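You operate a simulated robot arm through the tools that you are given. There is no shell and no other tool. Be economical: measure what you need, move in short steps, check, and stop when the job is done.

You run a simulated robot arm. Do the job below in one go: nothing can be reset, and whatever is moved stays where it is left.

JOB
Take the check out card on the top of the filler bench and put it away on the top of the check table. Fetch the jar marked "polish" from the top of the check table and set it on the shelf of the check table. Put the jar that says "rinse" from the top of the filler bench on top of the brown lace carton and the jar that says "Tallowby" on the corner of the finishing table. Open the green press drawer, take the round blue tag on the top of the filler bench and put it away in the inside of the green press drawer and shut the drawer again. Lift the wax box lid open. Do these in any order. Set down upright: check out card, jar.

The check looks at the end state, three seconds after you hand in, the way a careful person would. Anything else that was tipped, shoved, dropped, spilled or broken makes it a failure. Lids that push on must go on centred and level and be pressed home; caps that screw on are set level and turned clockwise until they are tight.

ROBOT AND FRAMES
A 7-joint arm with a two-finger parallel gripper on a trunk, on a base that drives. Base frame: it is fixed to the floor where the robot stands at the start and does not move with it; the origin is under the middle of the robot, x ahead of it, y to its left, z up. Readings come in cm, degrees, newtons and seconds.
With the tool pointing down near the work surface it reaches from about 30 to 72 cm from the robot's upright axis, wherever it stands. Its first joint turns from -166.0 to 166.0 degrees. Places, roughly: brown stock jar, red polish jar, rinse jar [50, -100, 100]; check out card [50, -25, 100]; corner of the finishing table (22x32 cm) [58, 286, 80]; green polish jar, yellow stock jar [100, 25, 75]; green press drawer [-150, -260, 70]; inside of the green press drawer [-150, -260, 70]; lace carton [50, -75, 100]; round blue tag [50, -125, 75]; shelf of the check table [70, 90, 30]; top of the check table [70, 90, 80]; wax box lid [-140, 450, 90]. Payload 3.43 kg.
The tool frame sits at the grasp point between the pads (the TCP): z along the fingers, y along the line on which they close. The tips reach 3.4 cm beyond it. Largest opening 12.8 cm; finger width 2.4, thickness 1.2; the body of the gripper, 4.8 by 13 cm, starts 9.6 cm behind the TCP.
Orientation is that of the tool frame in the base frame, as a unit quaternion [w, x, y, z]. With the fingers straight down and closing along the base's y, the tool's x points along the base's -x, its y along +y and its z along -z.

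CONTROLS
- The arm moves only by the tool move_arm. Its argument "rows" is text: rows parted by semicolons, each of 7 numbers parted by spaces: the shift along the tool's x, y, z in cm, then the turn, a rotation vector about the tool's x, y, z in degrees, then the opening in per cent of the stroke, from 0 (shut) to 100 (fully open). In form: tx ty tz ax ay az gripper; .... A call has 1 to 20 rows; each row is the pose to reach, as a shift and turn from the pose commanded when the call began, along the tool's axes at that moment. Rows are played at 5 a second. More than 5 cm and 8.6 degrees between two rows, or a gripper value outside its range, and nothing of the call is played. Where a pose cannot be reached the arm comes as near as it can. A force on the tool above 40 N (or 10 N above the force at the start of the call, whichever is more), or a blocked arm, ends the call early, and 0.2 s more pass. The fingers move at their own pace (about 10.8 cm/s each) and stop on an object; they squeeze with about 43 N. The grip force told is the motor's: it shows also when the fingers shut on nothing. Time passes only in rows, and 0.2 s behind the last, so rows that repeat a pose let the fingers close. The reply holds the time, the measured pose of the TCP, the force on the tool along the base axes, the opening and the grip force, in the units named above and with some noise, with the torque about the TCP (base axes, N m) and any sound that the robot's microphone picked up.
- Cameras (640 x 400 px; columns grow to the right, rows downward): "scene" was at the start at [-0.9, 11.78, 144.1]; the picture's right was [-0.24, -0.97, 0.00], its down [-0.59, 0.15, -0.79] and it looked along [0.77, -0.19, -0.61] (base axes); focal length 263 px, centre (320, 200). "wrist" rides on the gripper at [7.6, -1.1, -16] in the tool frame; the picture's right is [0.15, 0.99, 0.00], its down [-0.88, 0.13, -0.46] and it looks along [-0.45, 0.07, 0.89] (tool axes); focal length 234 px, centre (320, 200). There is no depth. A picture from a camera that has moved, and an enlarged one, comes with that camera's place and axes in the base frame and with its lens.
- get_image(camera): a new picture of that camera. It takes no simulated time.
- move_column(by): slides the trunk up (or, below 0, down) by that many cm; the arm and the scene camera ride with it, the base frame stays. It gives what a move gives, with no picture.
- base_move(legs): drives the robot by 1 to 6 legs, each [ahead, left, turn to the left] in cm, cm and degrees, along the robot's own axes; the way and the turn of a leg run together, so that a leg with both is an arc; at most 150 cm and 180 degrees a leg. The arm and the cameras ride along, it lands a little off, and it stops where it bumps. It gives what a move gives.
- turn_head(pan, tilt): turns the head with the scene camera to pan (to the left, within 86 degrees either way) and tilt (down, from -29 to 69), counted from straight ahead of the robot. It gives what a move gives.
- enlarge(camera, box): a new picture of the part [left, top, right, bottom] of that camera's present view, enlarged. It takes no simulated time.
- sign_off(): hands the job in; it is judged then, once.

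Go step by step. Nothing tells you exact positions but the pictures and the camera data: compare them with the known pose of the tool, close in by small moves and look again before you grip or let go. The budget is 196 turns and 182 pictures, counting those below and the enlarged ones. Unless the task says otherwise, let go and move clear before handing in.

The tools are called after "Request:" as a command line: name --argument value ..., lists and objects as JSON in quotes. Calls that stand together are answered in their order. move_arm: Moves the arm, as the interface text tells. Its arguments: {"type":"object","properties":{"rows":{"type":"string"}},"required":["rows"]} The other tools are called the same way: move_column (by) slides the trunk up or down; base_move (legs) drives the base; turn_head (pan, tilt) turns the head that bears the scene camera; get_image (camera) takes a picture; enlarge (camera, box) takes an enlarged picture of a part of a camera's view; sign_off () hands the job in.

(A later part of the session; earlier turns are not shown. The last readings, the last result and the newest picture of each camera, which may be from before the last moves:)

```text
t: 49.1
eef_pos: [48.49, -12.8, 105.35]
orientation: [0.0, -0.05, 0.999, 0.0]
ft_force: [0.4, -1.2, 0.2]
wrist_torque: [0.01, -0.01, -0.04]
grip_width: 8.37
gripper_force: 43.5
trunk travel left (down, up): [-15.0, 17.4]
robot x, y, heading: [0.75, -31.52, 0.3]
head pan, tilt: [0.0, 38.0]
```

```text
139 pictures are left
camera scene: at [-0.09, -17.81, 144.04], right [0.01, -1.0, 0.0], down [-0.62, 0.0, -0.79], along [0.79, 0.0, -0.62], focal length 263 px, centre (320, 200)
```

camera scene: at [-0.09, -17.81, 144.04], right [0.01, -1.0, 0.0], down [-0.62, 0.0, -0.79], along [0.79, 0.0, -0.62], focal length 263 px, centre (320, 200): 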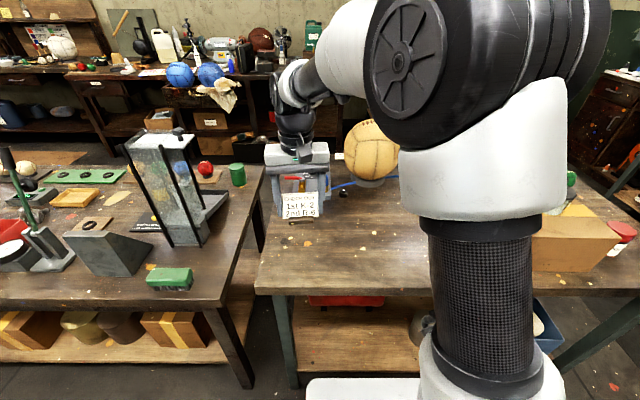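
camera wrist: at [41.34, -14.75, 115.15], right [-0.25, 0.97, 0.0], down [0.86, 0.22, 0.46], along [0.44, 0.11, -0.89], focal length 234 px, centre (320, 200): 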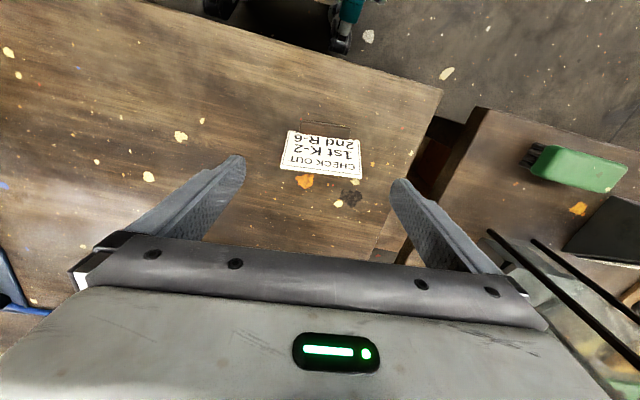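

The card is held. The check table seems a bit lower (about z 81), with a free gap behind the green brush. I'll drive left a bit and look at that spot.

Request:
base_move --legs '[[0, 20, 0]]'

Request:
get_image --camera "scene"

Request:
get_image --camera "wrist"

```text
t: 51.7
eef_pos: [48.41, 7.63, 105.26]
orientation: [0.0, -0.051, 0.999, 0.0]
ft_force: [-0.5, -0.5, 0.2]
wrist_torque: [-0.03, 0.01, -0.04]
grip_width: 8.42
gripper_force: 43.0
trunk travel left (down, up): [-15.0, 17.4]
robot x, y, heading: [0.55, -11.13, 0.3]
head pan, tilt: [0.0, 38.0]
```

```text
138 pictures are left
camera scene: at [-0.27, 2.44, 144.04], right [0.01, -1.0, 0.0], down [-0.62, -0.01, -0.79], along [0.79, 0.01, -0.62], focal length 263 px, centre (320, 200)
```

scene: 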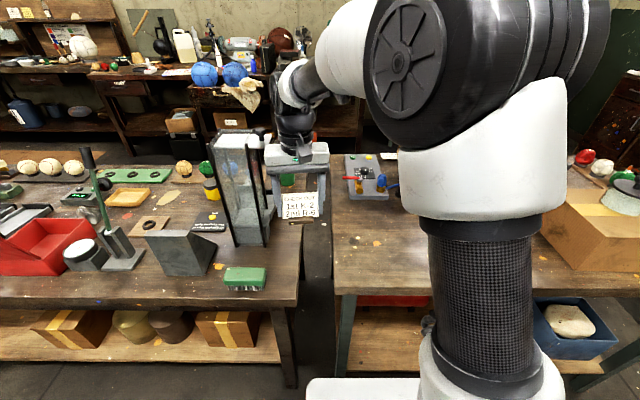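

```text
137 pictures are left
camera wrist: at [40.92, 5.85, 121.28], right [-0.25, 0.97, 0.0], down [0.86, 0.22, 0.46], along [0.44, 0.11, -0.89], focal length 234 px, centre (320, 200)
```

wrist: 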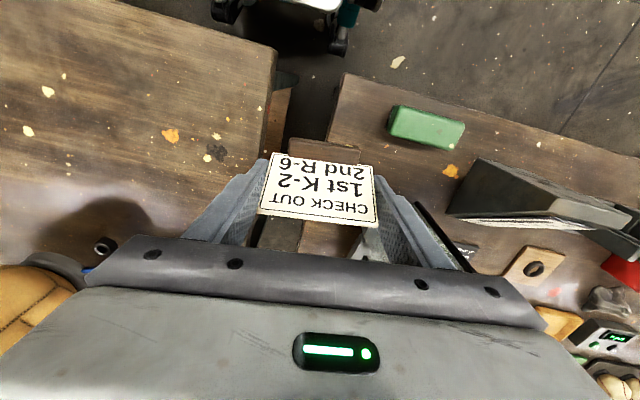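

The brush top is at z 85, so the table is about 81. The free spot is centred near (49.8, 17.3). I'll move over and lower to just above it.

Request:
move_arm --rows "-0.6 2.4 0 0 0 0 50;-1.2 4.8 0 0 0 0 50;-1.8 7.2 0 0 0 0 50;-2.4 9.5 0 0 0 0 50;-2.4 9.5 3 0 0 0 50;-2.4 9.5 6 0 0 0 50;-2.4 9.5 9 0 0 0 50;-2.4 9.5 12 0 0 0 50;-2.4 9.5 15 0 0 0 50;-2.4 9.5 17.5 0 0 0 50;-2.4 9.5 17.5 0 0 0 50"

Request:
get_image --camera "wrist"

Request:
enlarge --camera "scene" --box '[190, 170, 350, 290]'

```text
t: 54.1
eef_pos: [49.99, 17.48, 87.75]
orientation: [0.001, -0.052, 0.999, 0.0]
ft_force: [-0.9, -0.3, -0.3]
wrist_torque: [-0.04, -0.01, 0.0]
grip_width: 8.4
gripper_force: 43.3
trunk travel left (down, up): [-15.0, 17.4]
robot x, y, heading: [0.8, -11.47, 0.6]
head pan, tilt: [0.0, 38.0]
```

```text
136 pictures are left
camera wrist: at [42.46, 15.58, 103.75], right [-0.25, 0.97, 0.0], down [0.86, 0.22, 0.46], along [0.44, 0.11, -0.89], focal length 234 px, centre (320, 200)
```

wrist: 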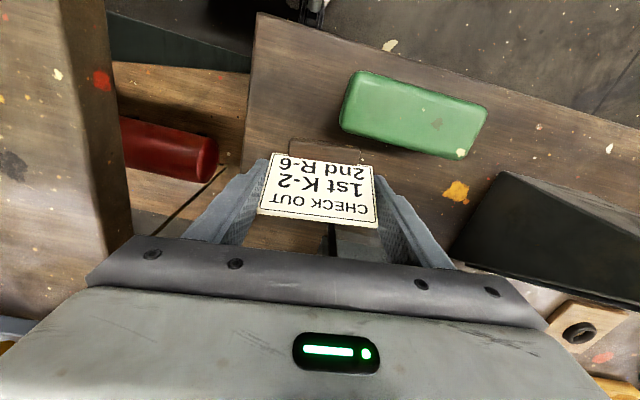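

```text
3.33 times, centred on (270, 230) of scene
camera zoom: at [-0.27, 2.45, 144.04], right [0.01, -1.0, 0.0], down [-0.62, -0.01, -0.79], along [0.79, 0.01, -0.62], focal length 877 px, centre (487, 100)
```

zoom: 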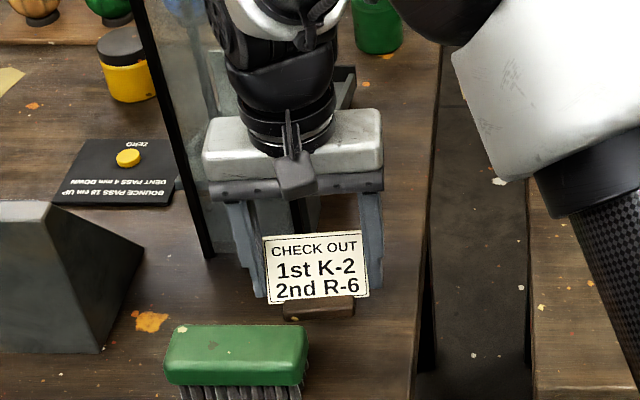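

Request:
move_arm --rows "-0.5 0 0.7 0 0 0 50;-0.5 0 1.4 0 0 0 50;-0.5 0 1.9 0 0 0 50;-0.5 0 1.9 0 0 0 50"

Request:
enlarge --camera "scene" --box '[230, 220, 310, 280]'

```text
t: 55.1
eef_pos: [50.39, 17.49, 85.88]
orientation: [0.0, -0.053, 0.999, 0.0]
ft_force: [0.0, 0.3, 0.4]
wrist_torque: [0.02, 0.01, 0.01]
grip_width: 8.4
gripper_force: 42.9
trunk travel left (down, up): [-15.0, 17.4]
robot x, y, heading: [0.46, -11.43, 0.4]
head pan, tilt: [0.0, 38.0]
```

```text
6.67 times, centred on (270, 250) of scene
camera zoom: at [-0.27, 2.44, 144.04], right [0.01, -1.0, 0.0], down [-0.62, -0.01, -0.79], along [0.79, 0.01, -0.62], focal length 1754 px, centre (653, -133)
```

zoom: 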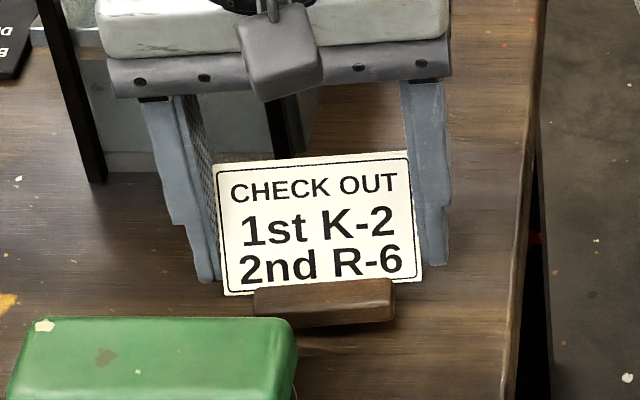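

Request:
move_arm --rows "0 0 0.2 0 0 0 50;0 0 0.4 0 0 0 50"

Request:
move_arm --rows "0 0 0.15 0 0 0 50;0 0 0.3 0 0 0 50"

```text
t: 55.7
eef_pos: [50.36, 17.55, 85.48]
orientation: [0.0, -0.053, 0.999, 0.0]
ft_force: [0.4, 0.5, 0.1]
wrist_torque: [-0.01, 0.0, -0.01]
grip_width: 8.38
gripper_force: 43.0
trunk travel left (down, up): [-15.0, 17.4]
robot x, y, heading: [0.21, -11.64, 0.3]
head pan, tilt: [0.0, 38.0]
```

```text
t: 56.3
eef_pos: [50.3, 17.48, 85.29]
orientation: [0.0, -0.053, 0.999, 0.0]
ft_force: [-1.1, -0.2, 0.8]
wrist_torque: [-0.04, 0.02, -0.02]
grip_width: 8.37
gripper_force: 42.3
trunk travel left (down, up): [-15.0, 17.4]
robot x, y, heading: [0.22, -11.38, 0.2]
head pan, tilt: [0.0, 38.0]
```

Request:
move_arm --rows "0 0 0.15 0 0 0 50;0 0 0.3 0 0 0 50"

Request:
move_arm --rows "0 0 0.15 0 0 0 50;0 0 0.3 0 0 0 50"

Request:
enlarge --camera "scene" --box '[230, 220, 310, 280]'

```text
t: 56.9
eef_pos: [50.27, 17.38, 84.96]
orientation: [0.0, -0.053, 0.999, 0.0]
ft_force: [-0.2, 0.3, -0.6]
wrist_torque: [0.03, -0.03, 0.0]
grip_width: 8.4
gripper_force: 42.6
trunk travel left (down, up): [-15.0, 17.4]
robot x, y, heading: [0.41, -11.58, 0.2]
head pan, tilt: [0.0, 38.0]
```

```text
t: 57.5
eef_pos: [50.26, 17.34, 84.62]
orientation: [0.0, -0.053, 0.999, 0.001]
ft_force: [0.0, 0.0, 0.2]
wrist_torque: [0.0, -0.03, -0.01]
grip_width: 8.4
gripper_force: 42.7
trunk travel left (down, up): [-15.0, 17.4]
robot x, y, heading: [0.35, -11.58, 0.5]
head pan, tilt: [0.0, 38.0]
```

```text
6.67 times, centred on (270, 250) of scene
camera zoom: at [-0.27, 2.44, 144.04], right [0.01, -1.0, 0.0], down [-0.62, -0.01, -0.79], along [0.79, 0.01, -0.62], focal length 1754 px, centre (653, -133)
```

zoom: 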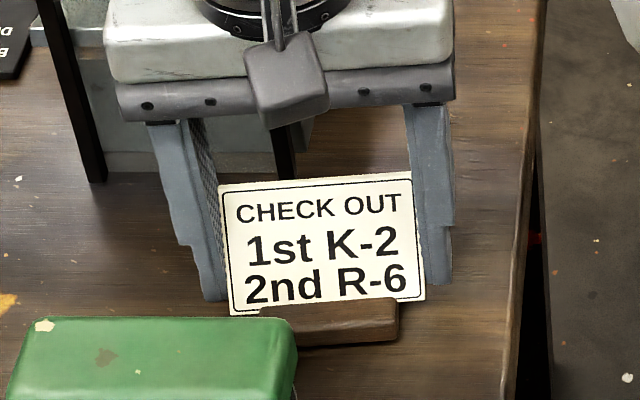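

Request:
move_arm --rows "0 0 0.15 0 0 0 50;0 0 0.3 0 0 0 50"

Request:
move_arm --rows "0 0 0.15 0 0 0 50;0 0 0.3 0 0 0 50"

Request:
move_arm --rows "0 0 0.15 0 0 0 50;0 0 0.3 0 0 0 50"

Request:
enlarge --camera "scene" --box '[230, 220, 310, 280]'

```text
t: 58.1
eef_pos: [50.34, 17.53, 84.36]
orientation: [0.0, -0.053, 0.999, 0.0]
ft_force: [-0.1, 0.2, 0.9]
wrist_torque: [-0.02, 0.0, 0.0]
grip_width: 8.38
gripper_force: 43.3
trunk travel left (down, up): [-15.0, 17.4]
robot x, y, heading: [0.68, -11.21, 0.5]
head pan, tilt: [0.0, 38.0]
```

```text
t: 58.7
eef_pos: [50.32, 17.42, 84.2]
orientation: [0.001, -0.052, 0.999, 0.0]
ft_force: [-2.5, -0.9, 9.9]
wrist_torque: [-0.31, 0.27, -0.02]
grip_width: 8.39
gripper_force: 42.8
trunk travel left (down, up): [-15.0, 17.4]
robot x, y, heading: [0.8, -11.32, 0.4]
head pan, tilt: [0.0, 38.0]
```

```text
t: 59.3
eef_pos: [50.18, 17.41, 84.07]
orientation: [0.004, -0.052, 0.999, 0.002]
ft_force: [-3.9, -4.1, 35.9]
wrist_torque: [-0.48, 0.57, 0.03]
grip_width: 8.37
gripper_force: 42.9
trunk travel left (down, up): [-15.0, 17.4]
robot x, y, heading: [0.29, -11.34, 0.1]
head pan, tilt: [0.0, 38.0]
```

```text
6.67 times, centred on (270, 250) of scene
camera zoom: at [-0.53, 2.28, 144.1], right [0.01, -1.0, 0.0], down [-0.61, 0.0, -0.79], along [0.79, 0.01, -0.61], focal length 1754 px, centre (653, -133)
```

zoom: 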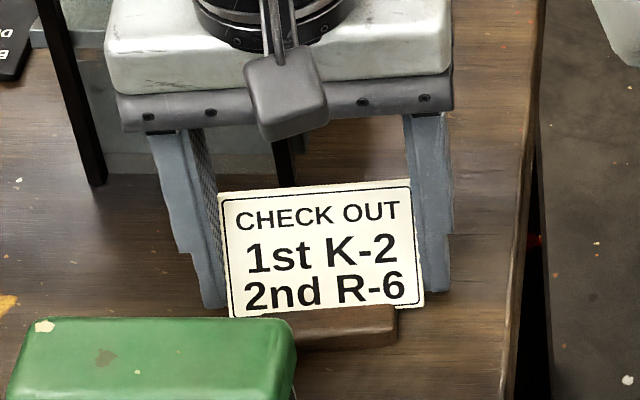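

It is down, with the table at about z 80. I'll ease off, open and rise.

Request:
move_arm --rows "0 0 -0.4 0 0 0 50;0 0 -0.4 0 0 0 75;0 0 -0.4 0 0 0 100;0 0 -0.4 0 0 0 100"

Request:
move_arm --rows "0 0 -3 0 0 0 100;0 0 -7 0 0 0 100;0 0 -11 0 0 0 100;0 0 -15 0 0 0 100;0 0 -20 0 0 0 100;0 0 -25 0 0 0 100;0 0 -30 0 0 0 100;0 0 -35 0 0 0 100"

Request:
get_image --camera "scene"

Request:
get_image --camera "wrist"

```text
t: 60.3
eef_pos: [50.37, 17.42, 84.0]
orientation: [0.0, -0.052, 0.999, -0.001]
ft_force: [-0.1, -0.3, 0.1]
wrist_torque: [-0.02, -0.05, -0.01]
grip_width: 12.81
gripper_force: 0.0
trunk travel left (down, up): [-15.0, 17.4]
robot x, y, heading: [0.81, -11.45, 0.6]
head pan, tilt: [0.0, 38.0]
```

```text
t: 62.1
eef_pos: [50.3, 17.18, 119.03]
orientation: [-0.001, -0.053, 0.999, -0.001]
ft_force: [-0.1, 0.0, 0.4]
wrist_torque: [0.01, -0.01, 0.03]
grip_width: 12.8
gripper_force: 0.0
trunk travel left (down, up): [-15.0, 17.4]
robot x, y, heading: [0.32, -11.35, 0.3]
head pan, tilt: [0.0, 38.0]
```

```text
131 pictures are left
camera scene: at [-0.27, 2.45, 144.03], right [0.01, -1.0, 0.0], down [-0.62, -0.01, -0.79], along [0.79, 0.01, -0.62], focal length 263 px, centre (320, 200)
```

scene: 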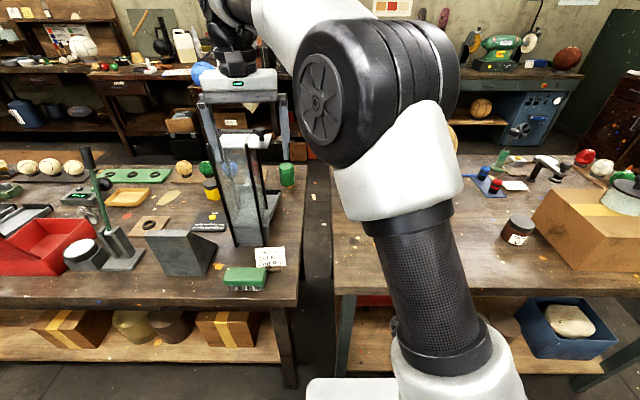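

```text
130 pictures are left
camera wrist: at [42.89, 15.47, 134.93], right [-0.25, 0.97, 0.0], down [0.86, 0.22, 0.45], along [0.44, 0.11, -0.89], focal length 234 px, centre (320, 200)
```

wrist: 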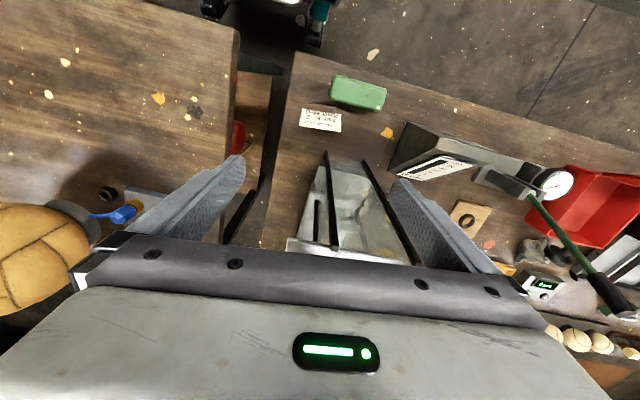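

The card stands on the check table. Next is the Tallowby jar at about (56.5, -55), so I'll drive right.

Request:
base_move --legs '[[0, -58, 0]]'

Request:
get_image --camera "wrist"

Request:
get_image --camera "scene"

```text
t: 68.2
eef_pos: [50.98, -40.33, 118.96]
orientation: [0.001, -0.06, 0.998, 0.001]
ft_force: [-0.3, 0.0, 1.0]
wrist_torque: [0.0, 0.02, 0.0]
grip_width: 12.83
gripper_force: 0.0
trunk travel left (down, up): [-15.0, 17.4]
robot x, y, heading: [1.43, -69.85, 1.4]
head pan, tilt: [0.0, 38.0]
```

```text
129 pictures are left
camera wrist: at [43.43, -42.31, 134.89], right [-0.26, 0.96, 0.0], down [0.86, 0.23, 0.46], along [0.44, 0.12, -0.89], focal length 234 px, centre (320, 200)
```

wrist: 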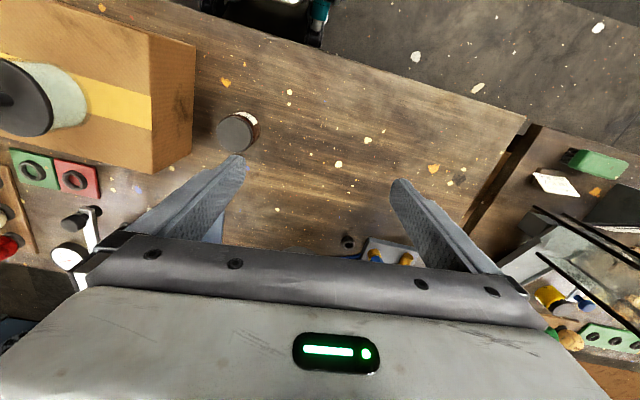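

```text
128 pictures are left
camera scene: at [0.47, -55.99, 144.04], right [0.02, -1.0, 0.0], down [-0.62, -0.01, -0.79], along [0.79, 0.02, -0.62], focal length 263 px, centre (320, 200)
```

scene: 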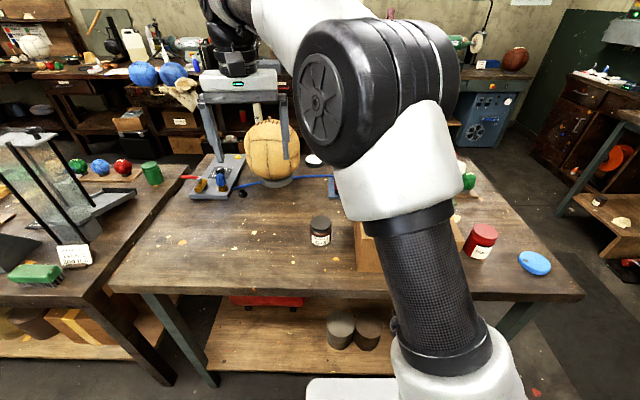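

Request:
move_arm --rows "-0.8 -4.5 0 0 0 0 80;-1.6 -9 0 0 0 0 80;-2.5 -14.4 0 0 0 0 80;-2.5 -14.4 5 0 0 0 80;-2.5 -14.4 10 0 0 0 80;-2.5 -14.4 15 0 0 0 80;-2.5 -14.4 19 0 0 0 80;-2.5 -14.4 19 0 0 0 80"

Request:
get_image --camera "wrist"

Request:
enlarge --camera "scene" --box '[250, 160, 400, 270]'

```text
refused: row 3 steps farther than a row can; nothing moved
```

```text
127 pictures are left
camera wrist: at [43.43, -42.31, 134.89], right [-0.26, 0.96, 0.0], down [0.86, 0.23, 0.46], along [0.44, 0.12, -0.89], focal length 234 px, centre (320, 200)
```

wrist: 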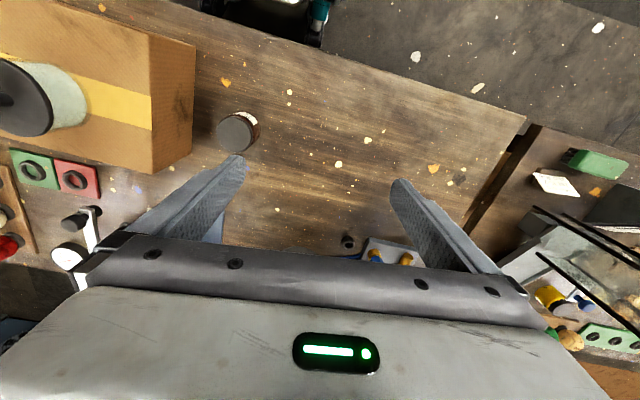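

```text
3.64 times, centred on (325, 215) of scene
camera zoom: at [0.47, -55.99, 144.04], right [0.02, -1.0, 0.0], down [-0.62, -0.01, -0.79], along [0.79, 0.02, -0.62], focal length 957 px, centre (302, 146)
```

zoom: 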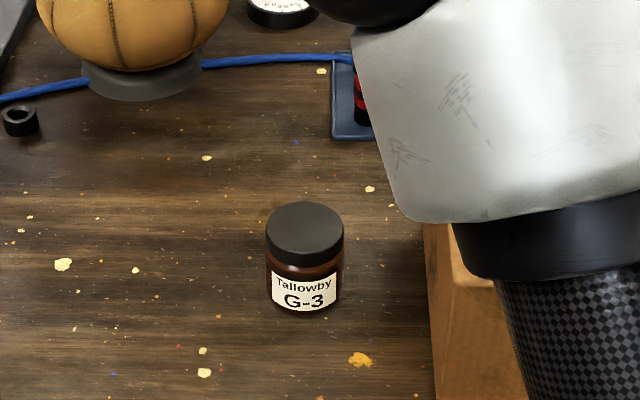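

One step was too long. I'll repeat it with shorter rows.

Request:
move_arm --rows "-0.7 -3.8 0 0 0 0 80;-1.4 -7.6 0 0 0 0 80;-2 -11.2 0 0 0 0 80;-2.5 -14.4 0 0 0 0 80;-2.5 -14.4 4.8 0 0 0 80;-2.5 -14.4 9.6 0 0 0 80;-2.5 -14.4 14.4 0 0 0 80;-2.5 -14.4 19 0 0 0 80;-2.5 -14.4 19 0 0 0 80"

Request:
get_image --camera "wrist"

Request:
enlarge --camera "scene" --box '[250, 160, 400, 270]'

```text
t: 70.2
eef_pos: [55.08, -54.23, 99.89]
orientation: [0.0, -0.06, 0.998, -0.001]
ft_force: [-0.7, 1.3, 0.3]
wrist_torque: [0.02, 0.03, -0.02]
grip_width: 10.23
gripper_force: 0.1
trunk travel left (down, up): [-15.0, 17.4]
robot x, y, heading: [1.23, -69.85, 1.3]
head pan, tilt: [0.0, 38.0]
```

```text
125 pictures are left
camera wrist: at [47.68, -56.27, 115.84], right [-0.26, 0.96, 0.0], down [0.86, 0.23, 0.46], along [0.44, 0.12, -0.89], focal length 234 px, centre (320, 200)
```

wrist: 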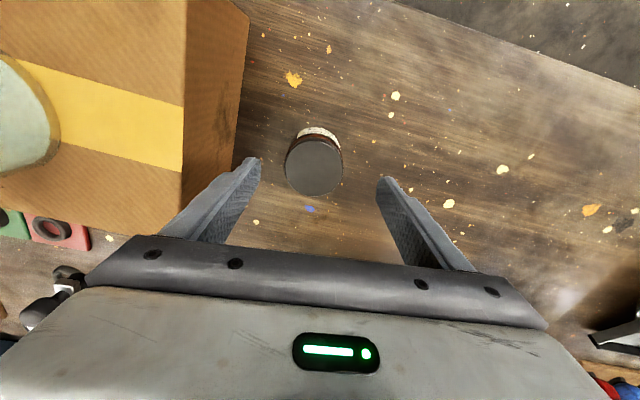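

```text
3.64 times, centred on (325, 215) of scene
camera zoom: at [0.48, -55.99, 144.04], right [0.02, -1.0, 0.0], down [-0.62, -0.01, -0.79], along [0.79, 0.02, -0.62], focal length 957 px, centre (302, 146)
```

zoom: 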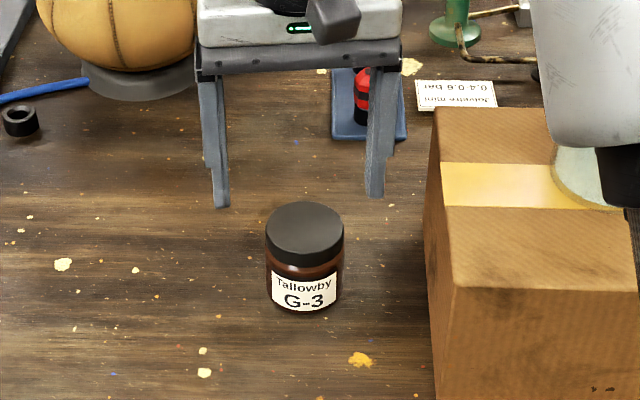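

Request:
move_arm --rows "-0.2 -0.4 3 0 0 0 80;-0.2 -0.4 6 0 0 0 80;-0.2 -0.4 9.7 0 0 0 80;-0.2 -0.4 9.7 0 0 0 50;-0.2 -0.4 9.7 0 0 0 20;-0.2 -0.4 9.7 0 0 0 20;-0.2 -0.4 9.7 0 0 0 20;-0.2 -0.4 9.7 0 0 0 20"

Request:
move_arm --rows "0 0 -0.4 0 0 0 20;0 0 -1 0 0 0 20;0 0 -1.6 0 0 0 20"

Request:
enlarge --camera "scene" --box '[250, 160, 400, 270]'

```text
t: 72.0
eef_pos: [55.34, -54.61, 90.2]
orientation: [0.0, -0.06, 0.998, -0.001]
ft_force: [0.4, -0.5, 0.8]
wrist_torque: [-0.03, -0.02, -0.06]
grip_width: 6.28
gripper_force: 43.1
trunk travel left (down, up): [-15.0, 17.4]
robot x, y, heading: [1.47, -69.6, 1.3]
head pan, tilt: [0.0, 38.0]
```

```text
t: 72.8
eef_pos: [55.37, -54.67, 91.75]
orientation: [0.0, -0.06, 0.998, 0.001]
ft_force: [0.2, -0.5, -2.6]
wrist_torque: [0.02, 0.02, -0.02]
grip_width: 6.29
gripper_force: 42.7
trunk travel left (down, up): [-15.0, 17.4]
robot x, y, heading: [1.51, -69.95, 1.2]
head pan, tilt: [0.0, 38.0]
```

```text
3.64 times, centred on (325, 215) of scene
camera zoom: at [0.49, -55.99, 144.04], right [0.02, -1.0, 0.0], down [-0.62, -0.01, -0.79], along [0.79, 0.02, -0.62], focal length 957 px, centre (302, 146)
```

zoom: 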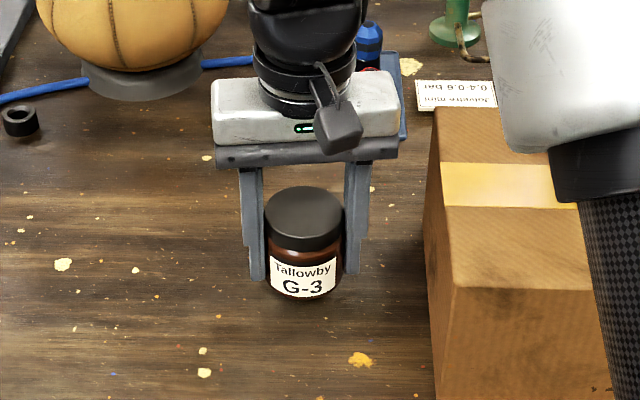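

The jar is held. I'll lift, retract, and drive back and left to the finishing table.

Request:
move_arm --rows "0 0 -1 0 0 0 20;0 0 -3 0 0 0 20;0 0 -5 0 0 0 20;0 0 -7 0 0 0 20;0 0 -9 0 0 0 20;0 0 -11 0 0 0 20;0 0 -13 0 0 0 20;0 0 -15 0 0 0 20;0 0 -18 0 0 0 20;2 0 -20 0 0 0 20;4 0 -20 0 0 0 20;6 0 -20 0 0 0 20;8 0 -20 0 0 0 20;10 0 -20 0 0 0 20;12 0 -20 0 0 0 20;14 0 -20 0 0 0 20;14 0 -20 0 0 0 20"

Request:
base_move --legs '[[-18, 0, 0], [0, 140, -1], [0, 130, 0]]'

Request:
turn_head --pan 30 --tilt 35

Request:
get_image --camera "scene"

```text
t: 76.4
eef_pos: [41.42, -56.16, 111.78]
orientation: [0.0, -0.06, 0.998, 0.0]
ft_force: [0.0, 0.2, -2.4]
wrist_torque: [-0.03, 0.0, 0.01]
grip_width: 6.28
gripper_force: 42.6
trunk travel left (down, up): [-15.0, 17.4]
robot x, y, heading: [1.2, -70.0, 1.4]
head pan, tilt: [0.0, 38.0]
```

```text
t: 103.8
eef_pos: [25.36, 215.85, 111.74]
orientation: [0.001, -0.036, 0.999, 0.0]
ft_force: [-1.0, -0.1, -2.3]
wrist_torque: [-0.02, 0.02, -0.02]
grip_width: 6.26
gripper_force: 43.2
trunk travel left (down, up): [-15.0, 17.4]
robot x, y, heading: [-15.41, 204.11, -1.1]
head pan, tilt: [0.0, 38.0]
```

```text
t: 104.8
eef_pos: [25.43, 215.84, 111.8]
orientation: [0.0, -0.036, 0.999, 0.0]
ft_force: [0.1, -0.4, -2.7]
wrist_torque: [0.04, -0.03, -0.01]
grip_width: 6.3
gripper_force: 43.3
trunk travel left (down, up): [-15.0, 17.4]
robot x, y, heading: [-15.21, 204.32, -1.5]
head pan, tilt: [30.0, 35.0]
```

```text
122 pictures are left
camera scene: at [-16.45, 222.43, 144.49], right [0.48, -0.88, 0.0], down [-0.5, -0.27, -0.82], along [0.72, 0.39, -0.57], focal length 263 px, centre (320, 200)
```

scene: 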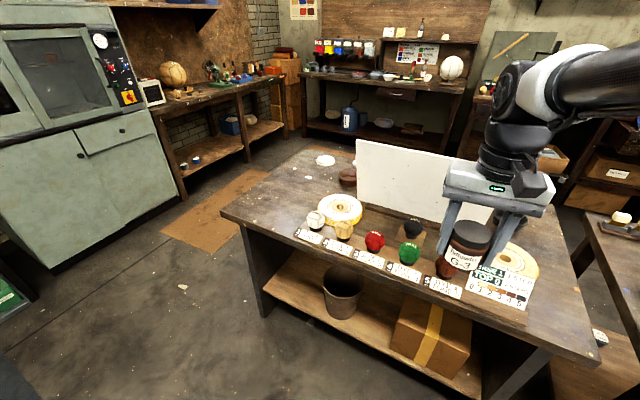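

The finishing table's free left corner is visible. The target is about (58, 286), so I'll drive closer.

Request:
base_move --legs '[[0, 66, 1], [10, 0, 0]]'

Request:
turn_head --pan 5 --tilt 38

Request:
get_image --camera "scene"

```text
t: 112.3
eef_pos: [35.84, 282.23, 111.72]
orientation: [-0.001, -0.047, 0.999, -0.001]
ft_force: [-0.2, 0.8, -2.3]
wrist_torque: [0.03, -0.02, 0.01]
grip_width: 6.28
gripper_force: 43.2
trunk travel left (down, up): [-15.0, 17.4]
robot x, y, heading: [-4.92, 269.76, -0.2]
head pan, tilt: [30.0, 35.0]
```

```text
t: 113.2
eef_pos: [35.71, 282.16, 111.81]
orientation: [0.001, -0.048, 0.999, -0.001]
ft_force: [-1.1, -0.2, -2.2]
wrist_torque: [0.01, 0.0, -0.02]
grip_width: 6.28
gripper_force: 43.0
trunk travel left (down, up): [-15.0, 17.4]
robot x, y, heading: [-4.24, 269.82, -0.0]
head pan, tilt: [5.0, 38.0]
```

```text
121 pictures are left
camera scene: at [-5.07, 284.19, 144.04], right [0.09, -1.0, 0.0], down [-0.61, -0.05, -0.79], along [0.79, 0.07, -0.62], focal length 263 px, centre (320, 200)
```

scene: 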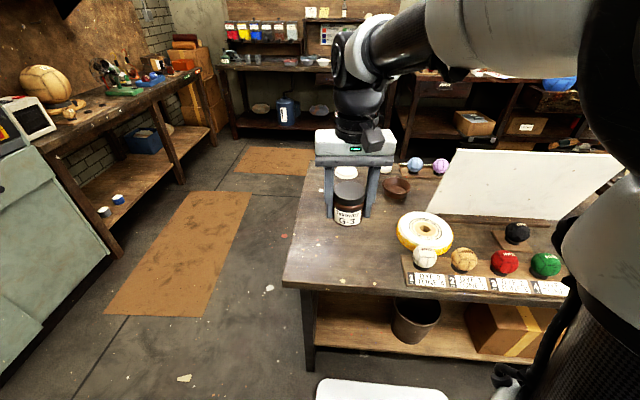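

Request:
move_arm --rows "-2 0.2 0 0 0 0 20;-5 0.4 0 0 0 0 20;-8 0.7 0 0 0 0 20;-11 1 0 0 0 0 20;-14 1.2 0 0 0 0 20;-17 1.4 0 0 0 0 20;-20 1.7 0 0 0 0 20;-21.5 1.8 1 0 0 0 20;-21.5 1.8 4 0 0 0 20;-21.5 1.8 7 0 0 0 20;-21.5 1.8 10 0 0 0 20;-21.5 1.8 13 0 0 0 20;-21.5 1.8 16 0 0 0 20;-21.5 1.8 19 0 0 0 20;-21.5 1.8 19 0 0 0 20"

Request:
get_image --camera "scene"

Request:
get_image --camera "wrist"

```text
t: 116.4
eef_pos: [57.09, 285.86, 92.63]
orientation: [0.001, -0.047, 0.999, 0.0]
ft_force: [0.0, -0.1, -2.1]
wrist_torque: [0.0, -0.01, -0.01]
grip_width: 6.28
gripper_force: 43.1
trunk travel left (down, up): [-15.0, 17.4]
robot x, y, heading: [-4.92, 269.7, 0.4]
head pan, tilt: [5.0, 38.0]
```

```text
120 pictures are left
camera scene: at [-5.05, 284.18, 144.04], right [0.09, -1.0, 0.0], down [-0.61, -0.05, -0.79], along [0.79, 0.07, -0.62], focal length 263 px, centre (320, 200)
```

scene: 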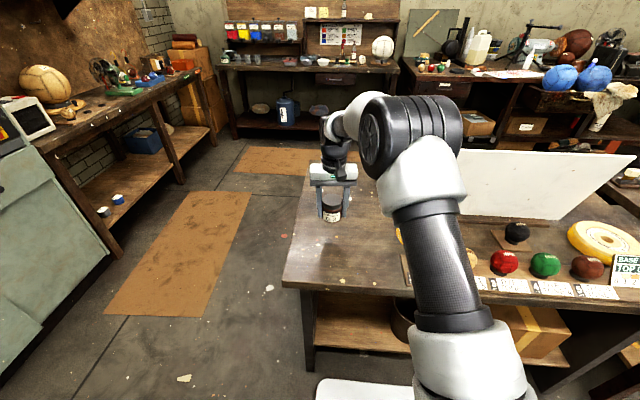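

```text
119 pictures are left
camera wrist: at [49.68, 284.12, 108.59], right [-0.24, 0.97, 0.0], down [0.86, 0.21, 0.46], along [0.44, 0.11, -0.89], focal length 234 px, centre (320, 200)
```

wrist: 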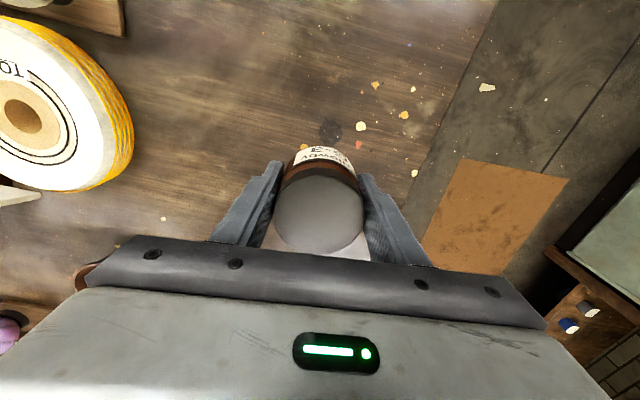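

Request:
move_arm --rows "0 0 2 0 0 0 20;0 0 4 0 0 0 20;0 0 6 0 0 0 20;0 0 7.4 0 0 0 20;0 0 7.4 0 0 0 20"

Request:
move_arm --rows "0 0 0.2 0 0 0 20;0 0 0.4 0 0 0 20"

Request:
move_arm --rows "0 0 0.2 0 0 0 20;0 0 0.4 0 0 0 20"

Request:
enlarge --camera "scene" --box '[280, 150, 400, 250]'

```text
t: 117.6
eef_pos: [57.11, 286.05, 85.2]
orientation: [0.0, -0.048, 0.999, 0.0]
ft_force: [0.6, -0.8, -1.9]
wrist_torque: [-0.01, -0.02, 0.01]
grip_width: 6.29
gripper_force: 42.7
trunk travel left (down, up): [-15.0, 17.4]
robot x, y, heading: [-4.79, 269.71, 0.2]
head pan, tilt: [5.0, 38.0]
```

```text
t: 118.2
eef_pos: [57.17, 285.94, 84.96]
orientation: [0.0, -0.046, 0.999, 0.0]
ft_force: [0.1, -0.3, -2.2]
wrist_torque: [-0.01, -0.01, 0.01]
grip_width: 6.27
gripper_force: 42.9
trunk travel left (down, up): [-15.0, 17.4]
robot x, y, heading: [-4.38, 269.71, 0.2]
head pan, tilt: [5.0, 38.0]
```

```text
t: 118.8
eef_pos: [56.99, 285.91, 84.53]
orientation: [0.0, -0.047, 0.999, 0.0]
ft_force: [-0.2, 0.0, -2.4]
wrist_torque: [0.01, 0.03, -0.01]
grip_width: 6.25
gripper_force: 42.7
trunk travel left (down, up): [-15.0, 17.4]
robot x, y, heading: [-4.42, 269.23, -0.2]
head pan, tilt: [5.0, 38.0]
```

```text
4.00 times, centred on (340, 200) of scene
camera zoom: at [-5.07, 284.18, 144.04], right [0.09, -1.0, 0.0], down [-0.61, -0.05, -0.79], along [0.79, 0.07, -0.62], focal length 1052 px, centre (240, 200)
```

zoom: 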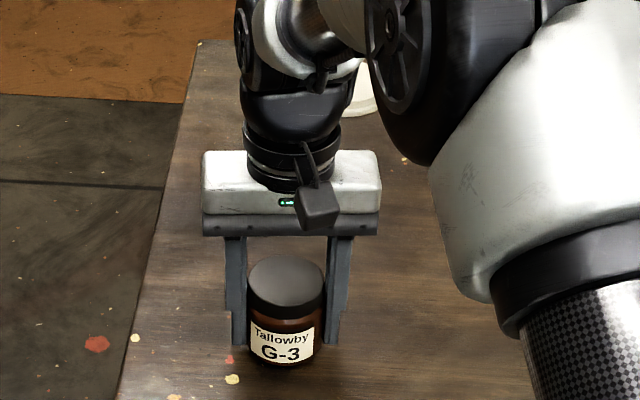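

Request:
move_arm --rows "0 0 0.2 0 0 0 20;0 0 0.4 0 0 0 20"

Request:
move_arm --rows "0 0 0.15 0 0 0 20;0 0 0.3 0 0 0 20"

```text
t: 119.4
eef_pos: [57.13, 285.97, 84.06]
orientation: [-0.001, -0.048, 0.999, 0.0]
ft_force: [0.8, 0.5, -1.8]
wrist_torque: [-0.01, 0.01, 0.01]
grip_width: 6.26
gripper_force: 42.6
trunk travel left (down, up): [-15.0, 17.4]
robot x, y, heading: [-4.5, 269.54, 0.2]
head pan, tilt: [5.0, 38.0]
```

```text
t: 120.0
eef_pos: [57.06, 285.98, 84.12]
orientation: [0.001, -0.048, 0.999, 0.0]
ft_force: [-3.0, -2.7, 15.3]
wrist_torque: [-0.1, 0.48, -0.01]
grip_width: 6.28
gripper_force: 43.0
trunk travel left (down, up): [-15.0, 17.4]
robot x, y, heading: [-4.02, 269.65, -0.2]
head pan, tilt: [5.0, 38.0]
```

Contact. I'll ease off, open and rise.

Request:
move_arm --rows "0 0 -0.2 0 0 0 20;0 0 -0.2 0 0 0 60;0 0 -0.2 0 0 0 80;0 0 -0.2 0 0 0 80"

Request:
move_arm --rows "0 0 -3 0 0 0 80;0 0 -7 0 0 0 80;0 0 -11 0 0 0 80;0 0 -15 0 0 0 80;0 0 -20 0 0 0 80;0 0 -24 0 0 0 80;4 0 -27 0 0 0 80;8 0 -27 0 0 0 80;12 0 -27 0 0 0 80;16 0 -27 0 0 0 80;19 0 -27 0 0 0 80"

Request:
enlarge --camera "scene" --box '[280, 150, 400, 250]'

```text
t: 121.0
eef_pos: [57.02, 285.94, 84.04]
orientation: [0.0, -0.048, 0.999, 0.0]
ft_force: [0.5, 0.2, 0.4]
wrist_torque: [0.01, 0.01, 0.01]
grip_width: 10.23
gripper_force: 0.0
trunk travel left (down, up): [-15.0, 17.4]
robot x, y, heading: [-4.56, 269.6, 0.1]
head pan, tilt: [5.0, 38.0]
```

```text
t: 123.4
eef_pos: [38.13, 284.37, 111.18]
orientation: [0.0, -0.047, 0.999, 0.0]
ft_force: [0.2, -0.8, 0.0]
wrist_torque: [0.01, -0.02, -0.01]
grip_width: 10.24
gripper_force: 0.0
trunk travel left (down, up): [-15.0, 17.4]
robot x, y, heading: [-4.47, 269.79, 0.0]
head pan, tilt: [5.0, 38.0]
```

```text
4.00 times, centred on (340, 200) of scene
camera zoom: at [-5.08, 284.17, 144.04], right [0.09, -1.0, 0.0], down [-0.61, -0.05, -0.79], along [0.79, 0.07, -0.62], focal length 1052 px, centre (240, 200)
```

zoom: 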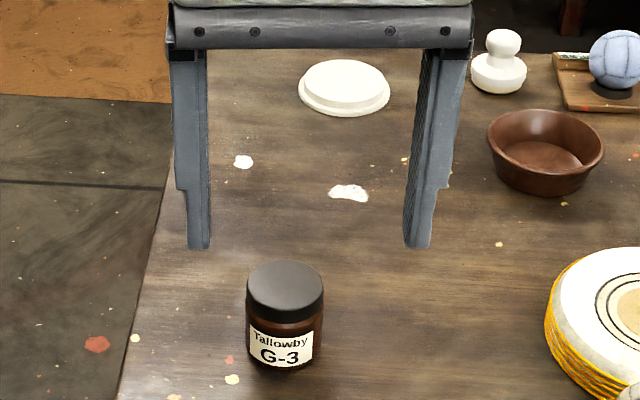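

The Tallowby jar is placed on the corner. Next is the wax box lid at the far left, so I'll back off, turn and look.

Request:
base_move --legs '[[-35, 0, 0], [0, 0, 90]]'

Request:
turn_head --pan 25 --tilt 25

Request:
get_image --camera "scene"

```text
t: 129.5
eef_pos: [-52.48, 312.64, 111.19]
orientation: [0.0, 0.727, -0.687, 0.0]
ft_force: [0.9, 0.1, 0.1]
wrist_torque: [0.0, 0.0, 0.02]
grip_width: 10.26
gripper_force: 0.0
trunk travel left (down, up): [-15.0, 17.4]
robot x, y, heading: [-39.0, 269.76, 87.6]
head pan, tilt: [5.0, 38.0]
```

```text
t: 130.3
eef_pos: [-52.51, 312.69, 111.16]
orientation: [0.0, 0.728, -0.686, 0.0]
ft_force: [0.3, -0.8, -0.2]
wrist_torque: [-0.01, -0.01, 0.0]
grip_width: 10.23
gripper_force: 0.0
trunk travel left (down, up): [-15.0, 17.4]
robot x, y, heading: [-39.38, 269.6, 87.7]
head pan, tilt: [25.0, 25.0]
```

```text
116 pictures are left
camera scene: at [-57.46, 269.49, 146.07], right [0.92, 0.39, 0.0], down [0.16, -0.39, -0.91], along [-0.35, 0.84, -0.42], focal length 263 px, centre (320, 200)
```

scene: 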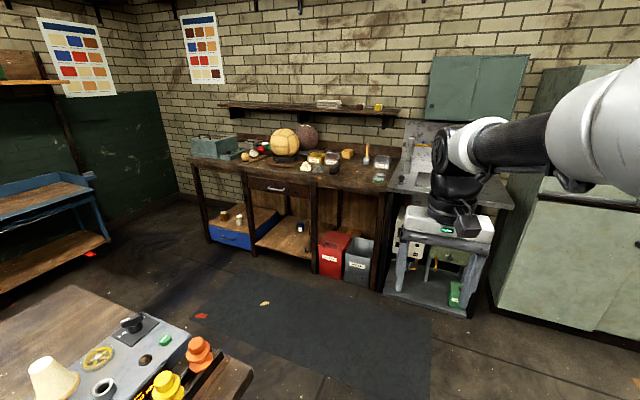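

Request:
enlarge --camera "scene" --box '[180, 110, 420, 210]'

```text
2.67 times, centred on (300, 160) of scene
camera zoom: at [-57.46, 269.49, 146.07], right [0.92, 0.39, 0.0], down [0.16, -0.39, -0.91], along [-0.35, 0.84, -0.42], focal length 702 px, centre (373, 307)
```

zoom: 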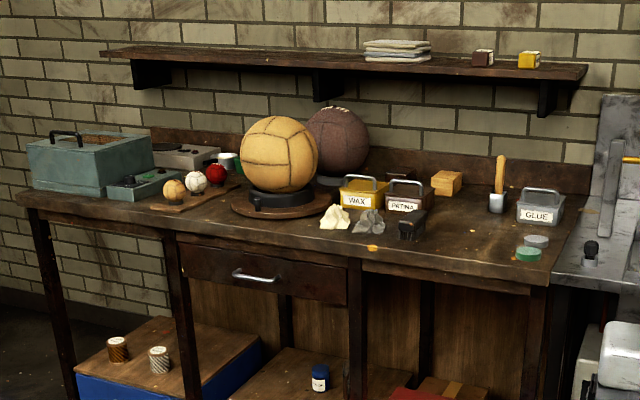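

The wax box is the yellow one labelled WAX with a bail handle, near (-138, 453). I'll drive up to that bench.

Request:
base_move --legs '[[0, 0, 2.3], [100, 0, 0], [0, 90, 0]]'

Request:
turn_head --pan 0 --tilt 38

Request:
get_image --camera "scene"

Request:
get_image --camera "wrist"

```text
t: 144.4
eef_pos: [-143.24, 411.44, 111.35]
orientation: [0.0, 0.742, -0.67, 0.0]
ft_force: [-1.1, -0.7, 0.5]
wrist_torque: [0.0, 0.0, 0.03]
grip_width: 10.24
gripper_force: 0.0
trunk travel left (down, up): [-15.0, 17.4]
robot x, y, heading: [-128.01, 369.28, 90.4]
head pan, tilt: [25.0, 25.0]
```

```text
t: 145.3
eef_pos: [-143.21, 411.45, 111.13]
orientation: [0.0, 0.742, -0.671, 0.0]
ft_force: [-0.3, 0.6, 0.1]
wrist_torque: [-0.02, -0.02, 0.01]
grip_width: 10.24
gripper_force: 0.1
trunk travel left (down, up): [-15.0, 17.4]
robot x, y, heading: [-128.07, 369.1, 90.6]
head pan, tilt: [0.0, 38.0]
```

```text
114 pictures are left
camera scene: at [-142.29, 368.44, 144.04], right [1.0, 0.01, 0.0], down [0.0, -0.62, -0.79], along [-0.01, 0.79, -0.62], focal length 263 px, centre (320, 200)
```

scene: 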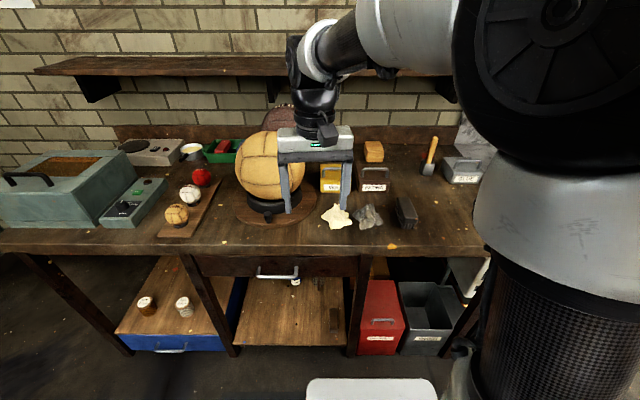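

```text
113 pictures are left
camera wrist: at [-141.32, 404.12, 127.14], right [-0.97, -0.25, 0.0], down [-0.22, 0.86, 0.46], along [-0.11, 0.44, -0.89], focal length 234 px, centre (320, 200)
```

wrist: 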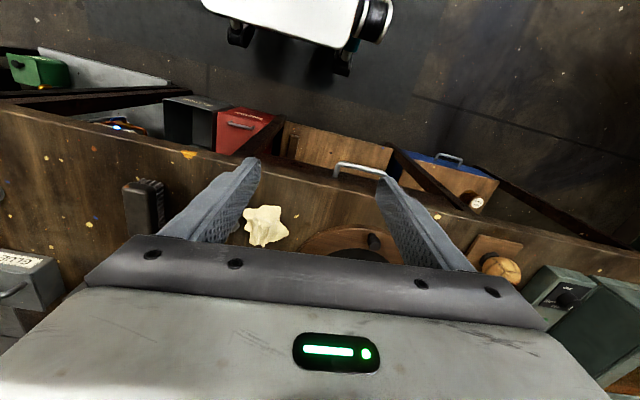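

Request:
enlarge --camera "scene" --box '[280, 130, 420, 240]'

```text
3.64 times, centred on (350, 185) of scene
camera zoom: at [-142.29, 368.44, 144.04], right [1.0, 0.01, 0.0], down [0.0, -0.62, -0.79], along [-0.01, 0.79, -0.62], focal length 957 px, centre (211, 254)
```

zoom: 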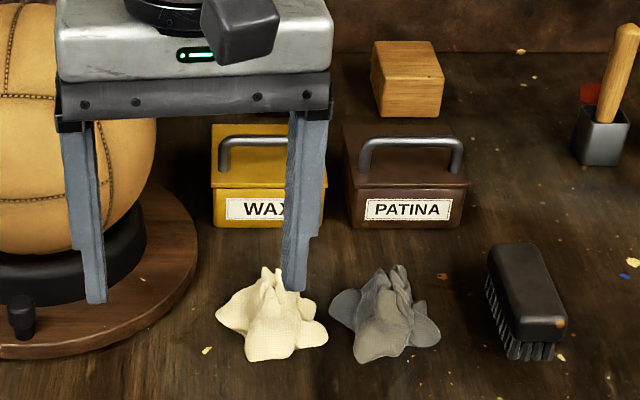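

I'll shift the hand right for a clear view of the wax box and pull a bit closer.

Request:
move_arm --rows "0 -4 0 0 0 0 80;0 -8 0 0 0 0 80;0 -12 0 0 0 0 80;0 -16 0 0 0 0 80;0 -20 0 0 0 0 80;0 -20 0 0 0 0 80"

Request:
base_move --legs '[[15, 0, 0]]'

Request:
enlarge --camera "scene" --box '[260, 120, 420, 240]'

Request:
get_image --camera "wrist"

```text
t: 146.7
eef_pos: [-123.01, 413.38, 111.19]
orientation: [0.0, 0.743, -0.67, 0.0]
ft_force: [0.3, -1.0, 0.8]
wrist_torque: [0.04, 0.0, -0.02]
grip_width: 10.24
gripper_force: 0.1
trunk travel left (down, up): [-15.0, 17.4]
robot x, y, heading: [-127.88, 369.02, 90.3]
head pan, tilt: [0.0, 38.0]
```

```text
t: 148.0
eef_pos: [-123.33, 428.52, 111.2]
orientation: [0.0, 0.742, -0.67, 0.0]
ft_force: [0.0, 0.2, 0.9]
wrist_torque: [0.0, -0.02, -0.02]
grip_width: 10.23
gripper_force: 0.0
trunk travel left (down, up): [-15.0, 17.4]
robot x, y, heading: [-128.23, 384.06, 90.6]
head pan, tilt: [0.0, 38.0]
```

```text
3.33 times, centred on (340, 180) of scene
camera zoom: at [-142.39, 383.47, 144.04], right [1.0, 0.01, 0.0], down [0.0, -0.62, -0.79], along [-0.01, 0.79, -0.62], focal length 877 px, centre (253, 267)
```

zoom: 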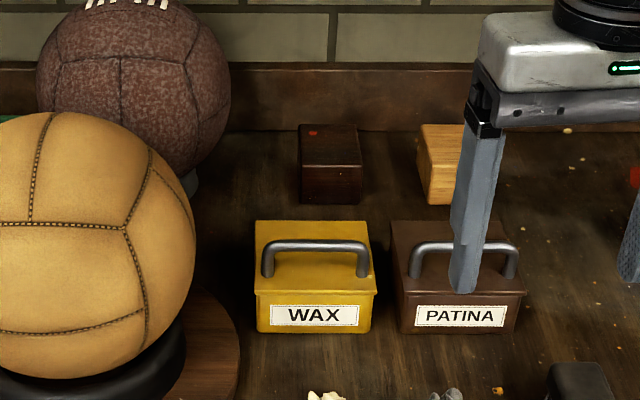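

```text
110 pictures are left
camera wrist: at [-121.43, 421.11, 127.12], right [-0.97, -0.25, 0.0], down [-0.22, 0.86, 0.46], along [-0.11, 0.44, -0.89], focal length 234 px, centre (320, 200)
```

wrist: 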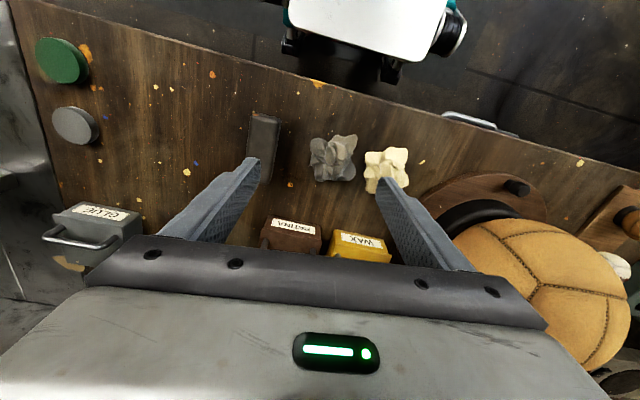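

The wax handle bar is at about (-137.5, 449.8, 94.6), with the hinge at the back near y 459. I'll turn the gripper so the fingers close across the bar.

Request:
move_arm --rows "0 0 0 0 0 -8.4 80;0 0 0 0 0 -16.8 80;0 0 0 0 0 -25.2 80;0 0 0 0 0 -33.6 80;0 0 0 0 0 -42 80;0 0 0 0 0 -50.4 70;0 0 0 0 0 -58.8 60;0 0 0 0 0 -67.2 50;0 0 0 0 0 -75.6 50;0 0 0 0 0 -84 50;0 0 0 0 0 -84 50"

Request:
move_arm --rows "-3 0 0 5.5 0 0 50;-6 0 0 11 0 0 50;-10 0 0 16.5 0 0 50;-14.3 0 0 22 0 0 50;-14.3 0 0 22 0 0 50"

Request:
get_image --camera "wrist"

Request:
get_image --camera "scene"

```text
t: 150.4
eef_pos: [-123.34, 428.52, 111.09]
orientation: [0.0, 1.0, 0.001, 0.001]
ft_force: [0.0, 0.4, 0.2]
wrist_torque: [0.03, 0.03, 0.0]
grip_width: 6.37
gripper_force: 0.1
trunk travel left (down, up): [-15.0, 17.4]
robot x, y, heading: [-127.8, 384.45, 90.5]
head pan, tilt: [0.0, 38.0]
```

```text
t: 151.6
eef_pos: [-137.69, 428.59, 111.09]
orientation: [-0.191, 0.981, 0.0, 0.0]
ft_force: [0.1, 0.1, -0.4]
wrist_torque: [0.05, -0.01, -0.01]
grip_width: 6.45
gripper_force: 0.0
trunk travel left (down, up): [-15.0, 17.4]
robot x, y, heading: [-128.21, 384.32, 90.5]
head pan, tilt: [0.0, 38.0]
```

```text
109 pictures are left
camera wrist: at [-130.14, 423.68, 126.33], right [0.15, -0.92, -0.37], down [-0.88, -0.29, 0.37], along [-0.45, 0.27, -0.85], focal length 234 px, centre (320, 200)
```

wrist: 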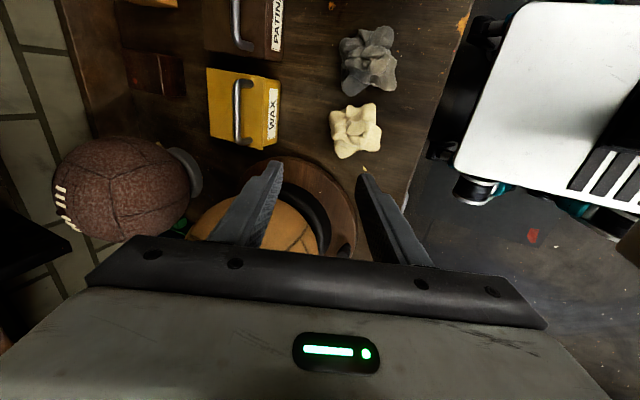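

```text
108 pictures are left
camera scene: at [-142.4, 383.47, 144.04], right [1.0, 0.01, 0.0], down [0.01, -0.62, -0.79], along [-0.01, 0.79, -0.62], focal length 263 px, centre (320, 200)
```

scene: 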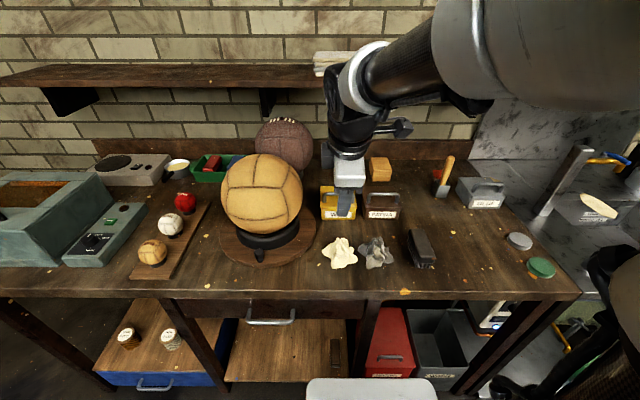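

The wrist view confirms the bar at about (-136.8, 449.7, 94.6). I'll move to just before it.

Request:
move_arm --rows "0.2 -3.4 3.6 0 0 0 40;0.4 -6.8 7.2 0 0 0 30;0.6 -10.2 10.8 0 0 0 30;0.8 -13.3 14 0 0 0 30;0.8 -13.3 14 0 0 0 30"

Request:
get_image --camera "wrist"

Request:
enlarge --camera "scene" --box '[260, 120, 420, 240]'

```text
t: 152.8
eef_pos: [-136.71, 445.96, 103.07]
orientation: [-0.191, 0.982, 0.0, 0.0]
ft_force: [0.2, -0.2, -0.9]
wrist_torque: [-0.04, 0.02, 0.0]
grip_width: 3.84
gripper_force: 0.1
trunk travel left (down, up): [-15.0, 17.4]
robot x, y, heading: [-127.82, 384.53, 90.6]
head pan, tilt: [0.0, 38.0]
```

```text
107 pictures are left
camera wrist: at [-129.18, 441.11, 118.25], right [0.15, -0.92, -0.37], down [-0.88, -0.29, 0.37], along [-0.45, 0.27, -0.85], focal length 234 px, centre (320, 200)
```

wrist: 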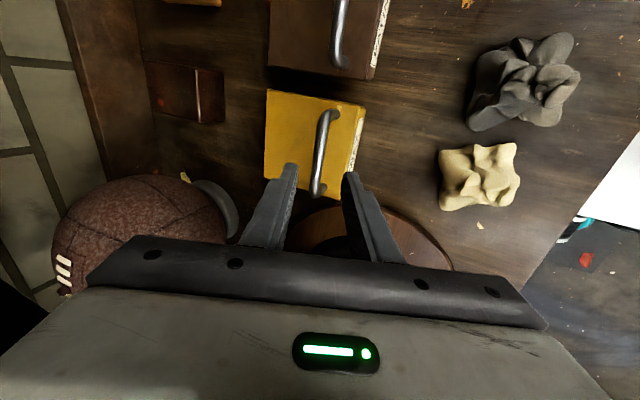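

```text
3.33 times, centred on (340, 180) of scene
camera zoom: at [-142.39, 383.51, 144.04], right [1.0, 0.01, 0.0], down [0.0, -0.62, -0.79], along [-0.01, 0.79, -0.62], focal length 877 px, centre (253, 267)
```

zoom: 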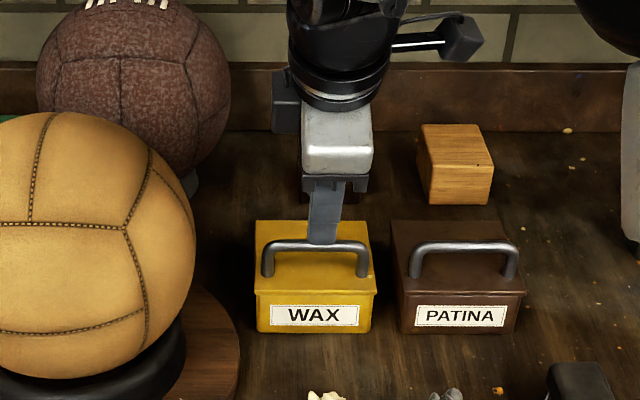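

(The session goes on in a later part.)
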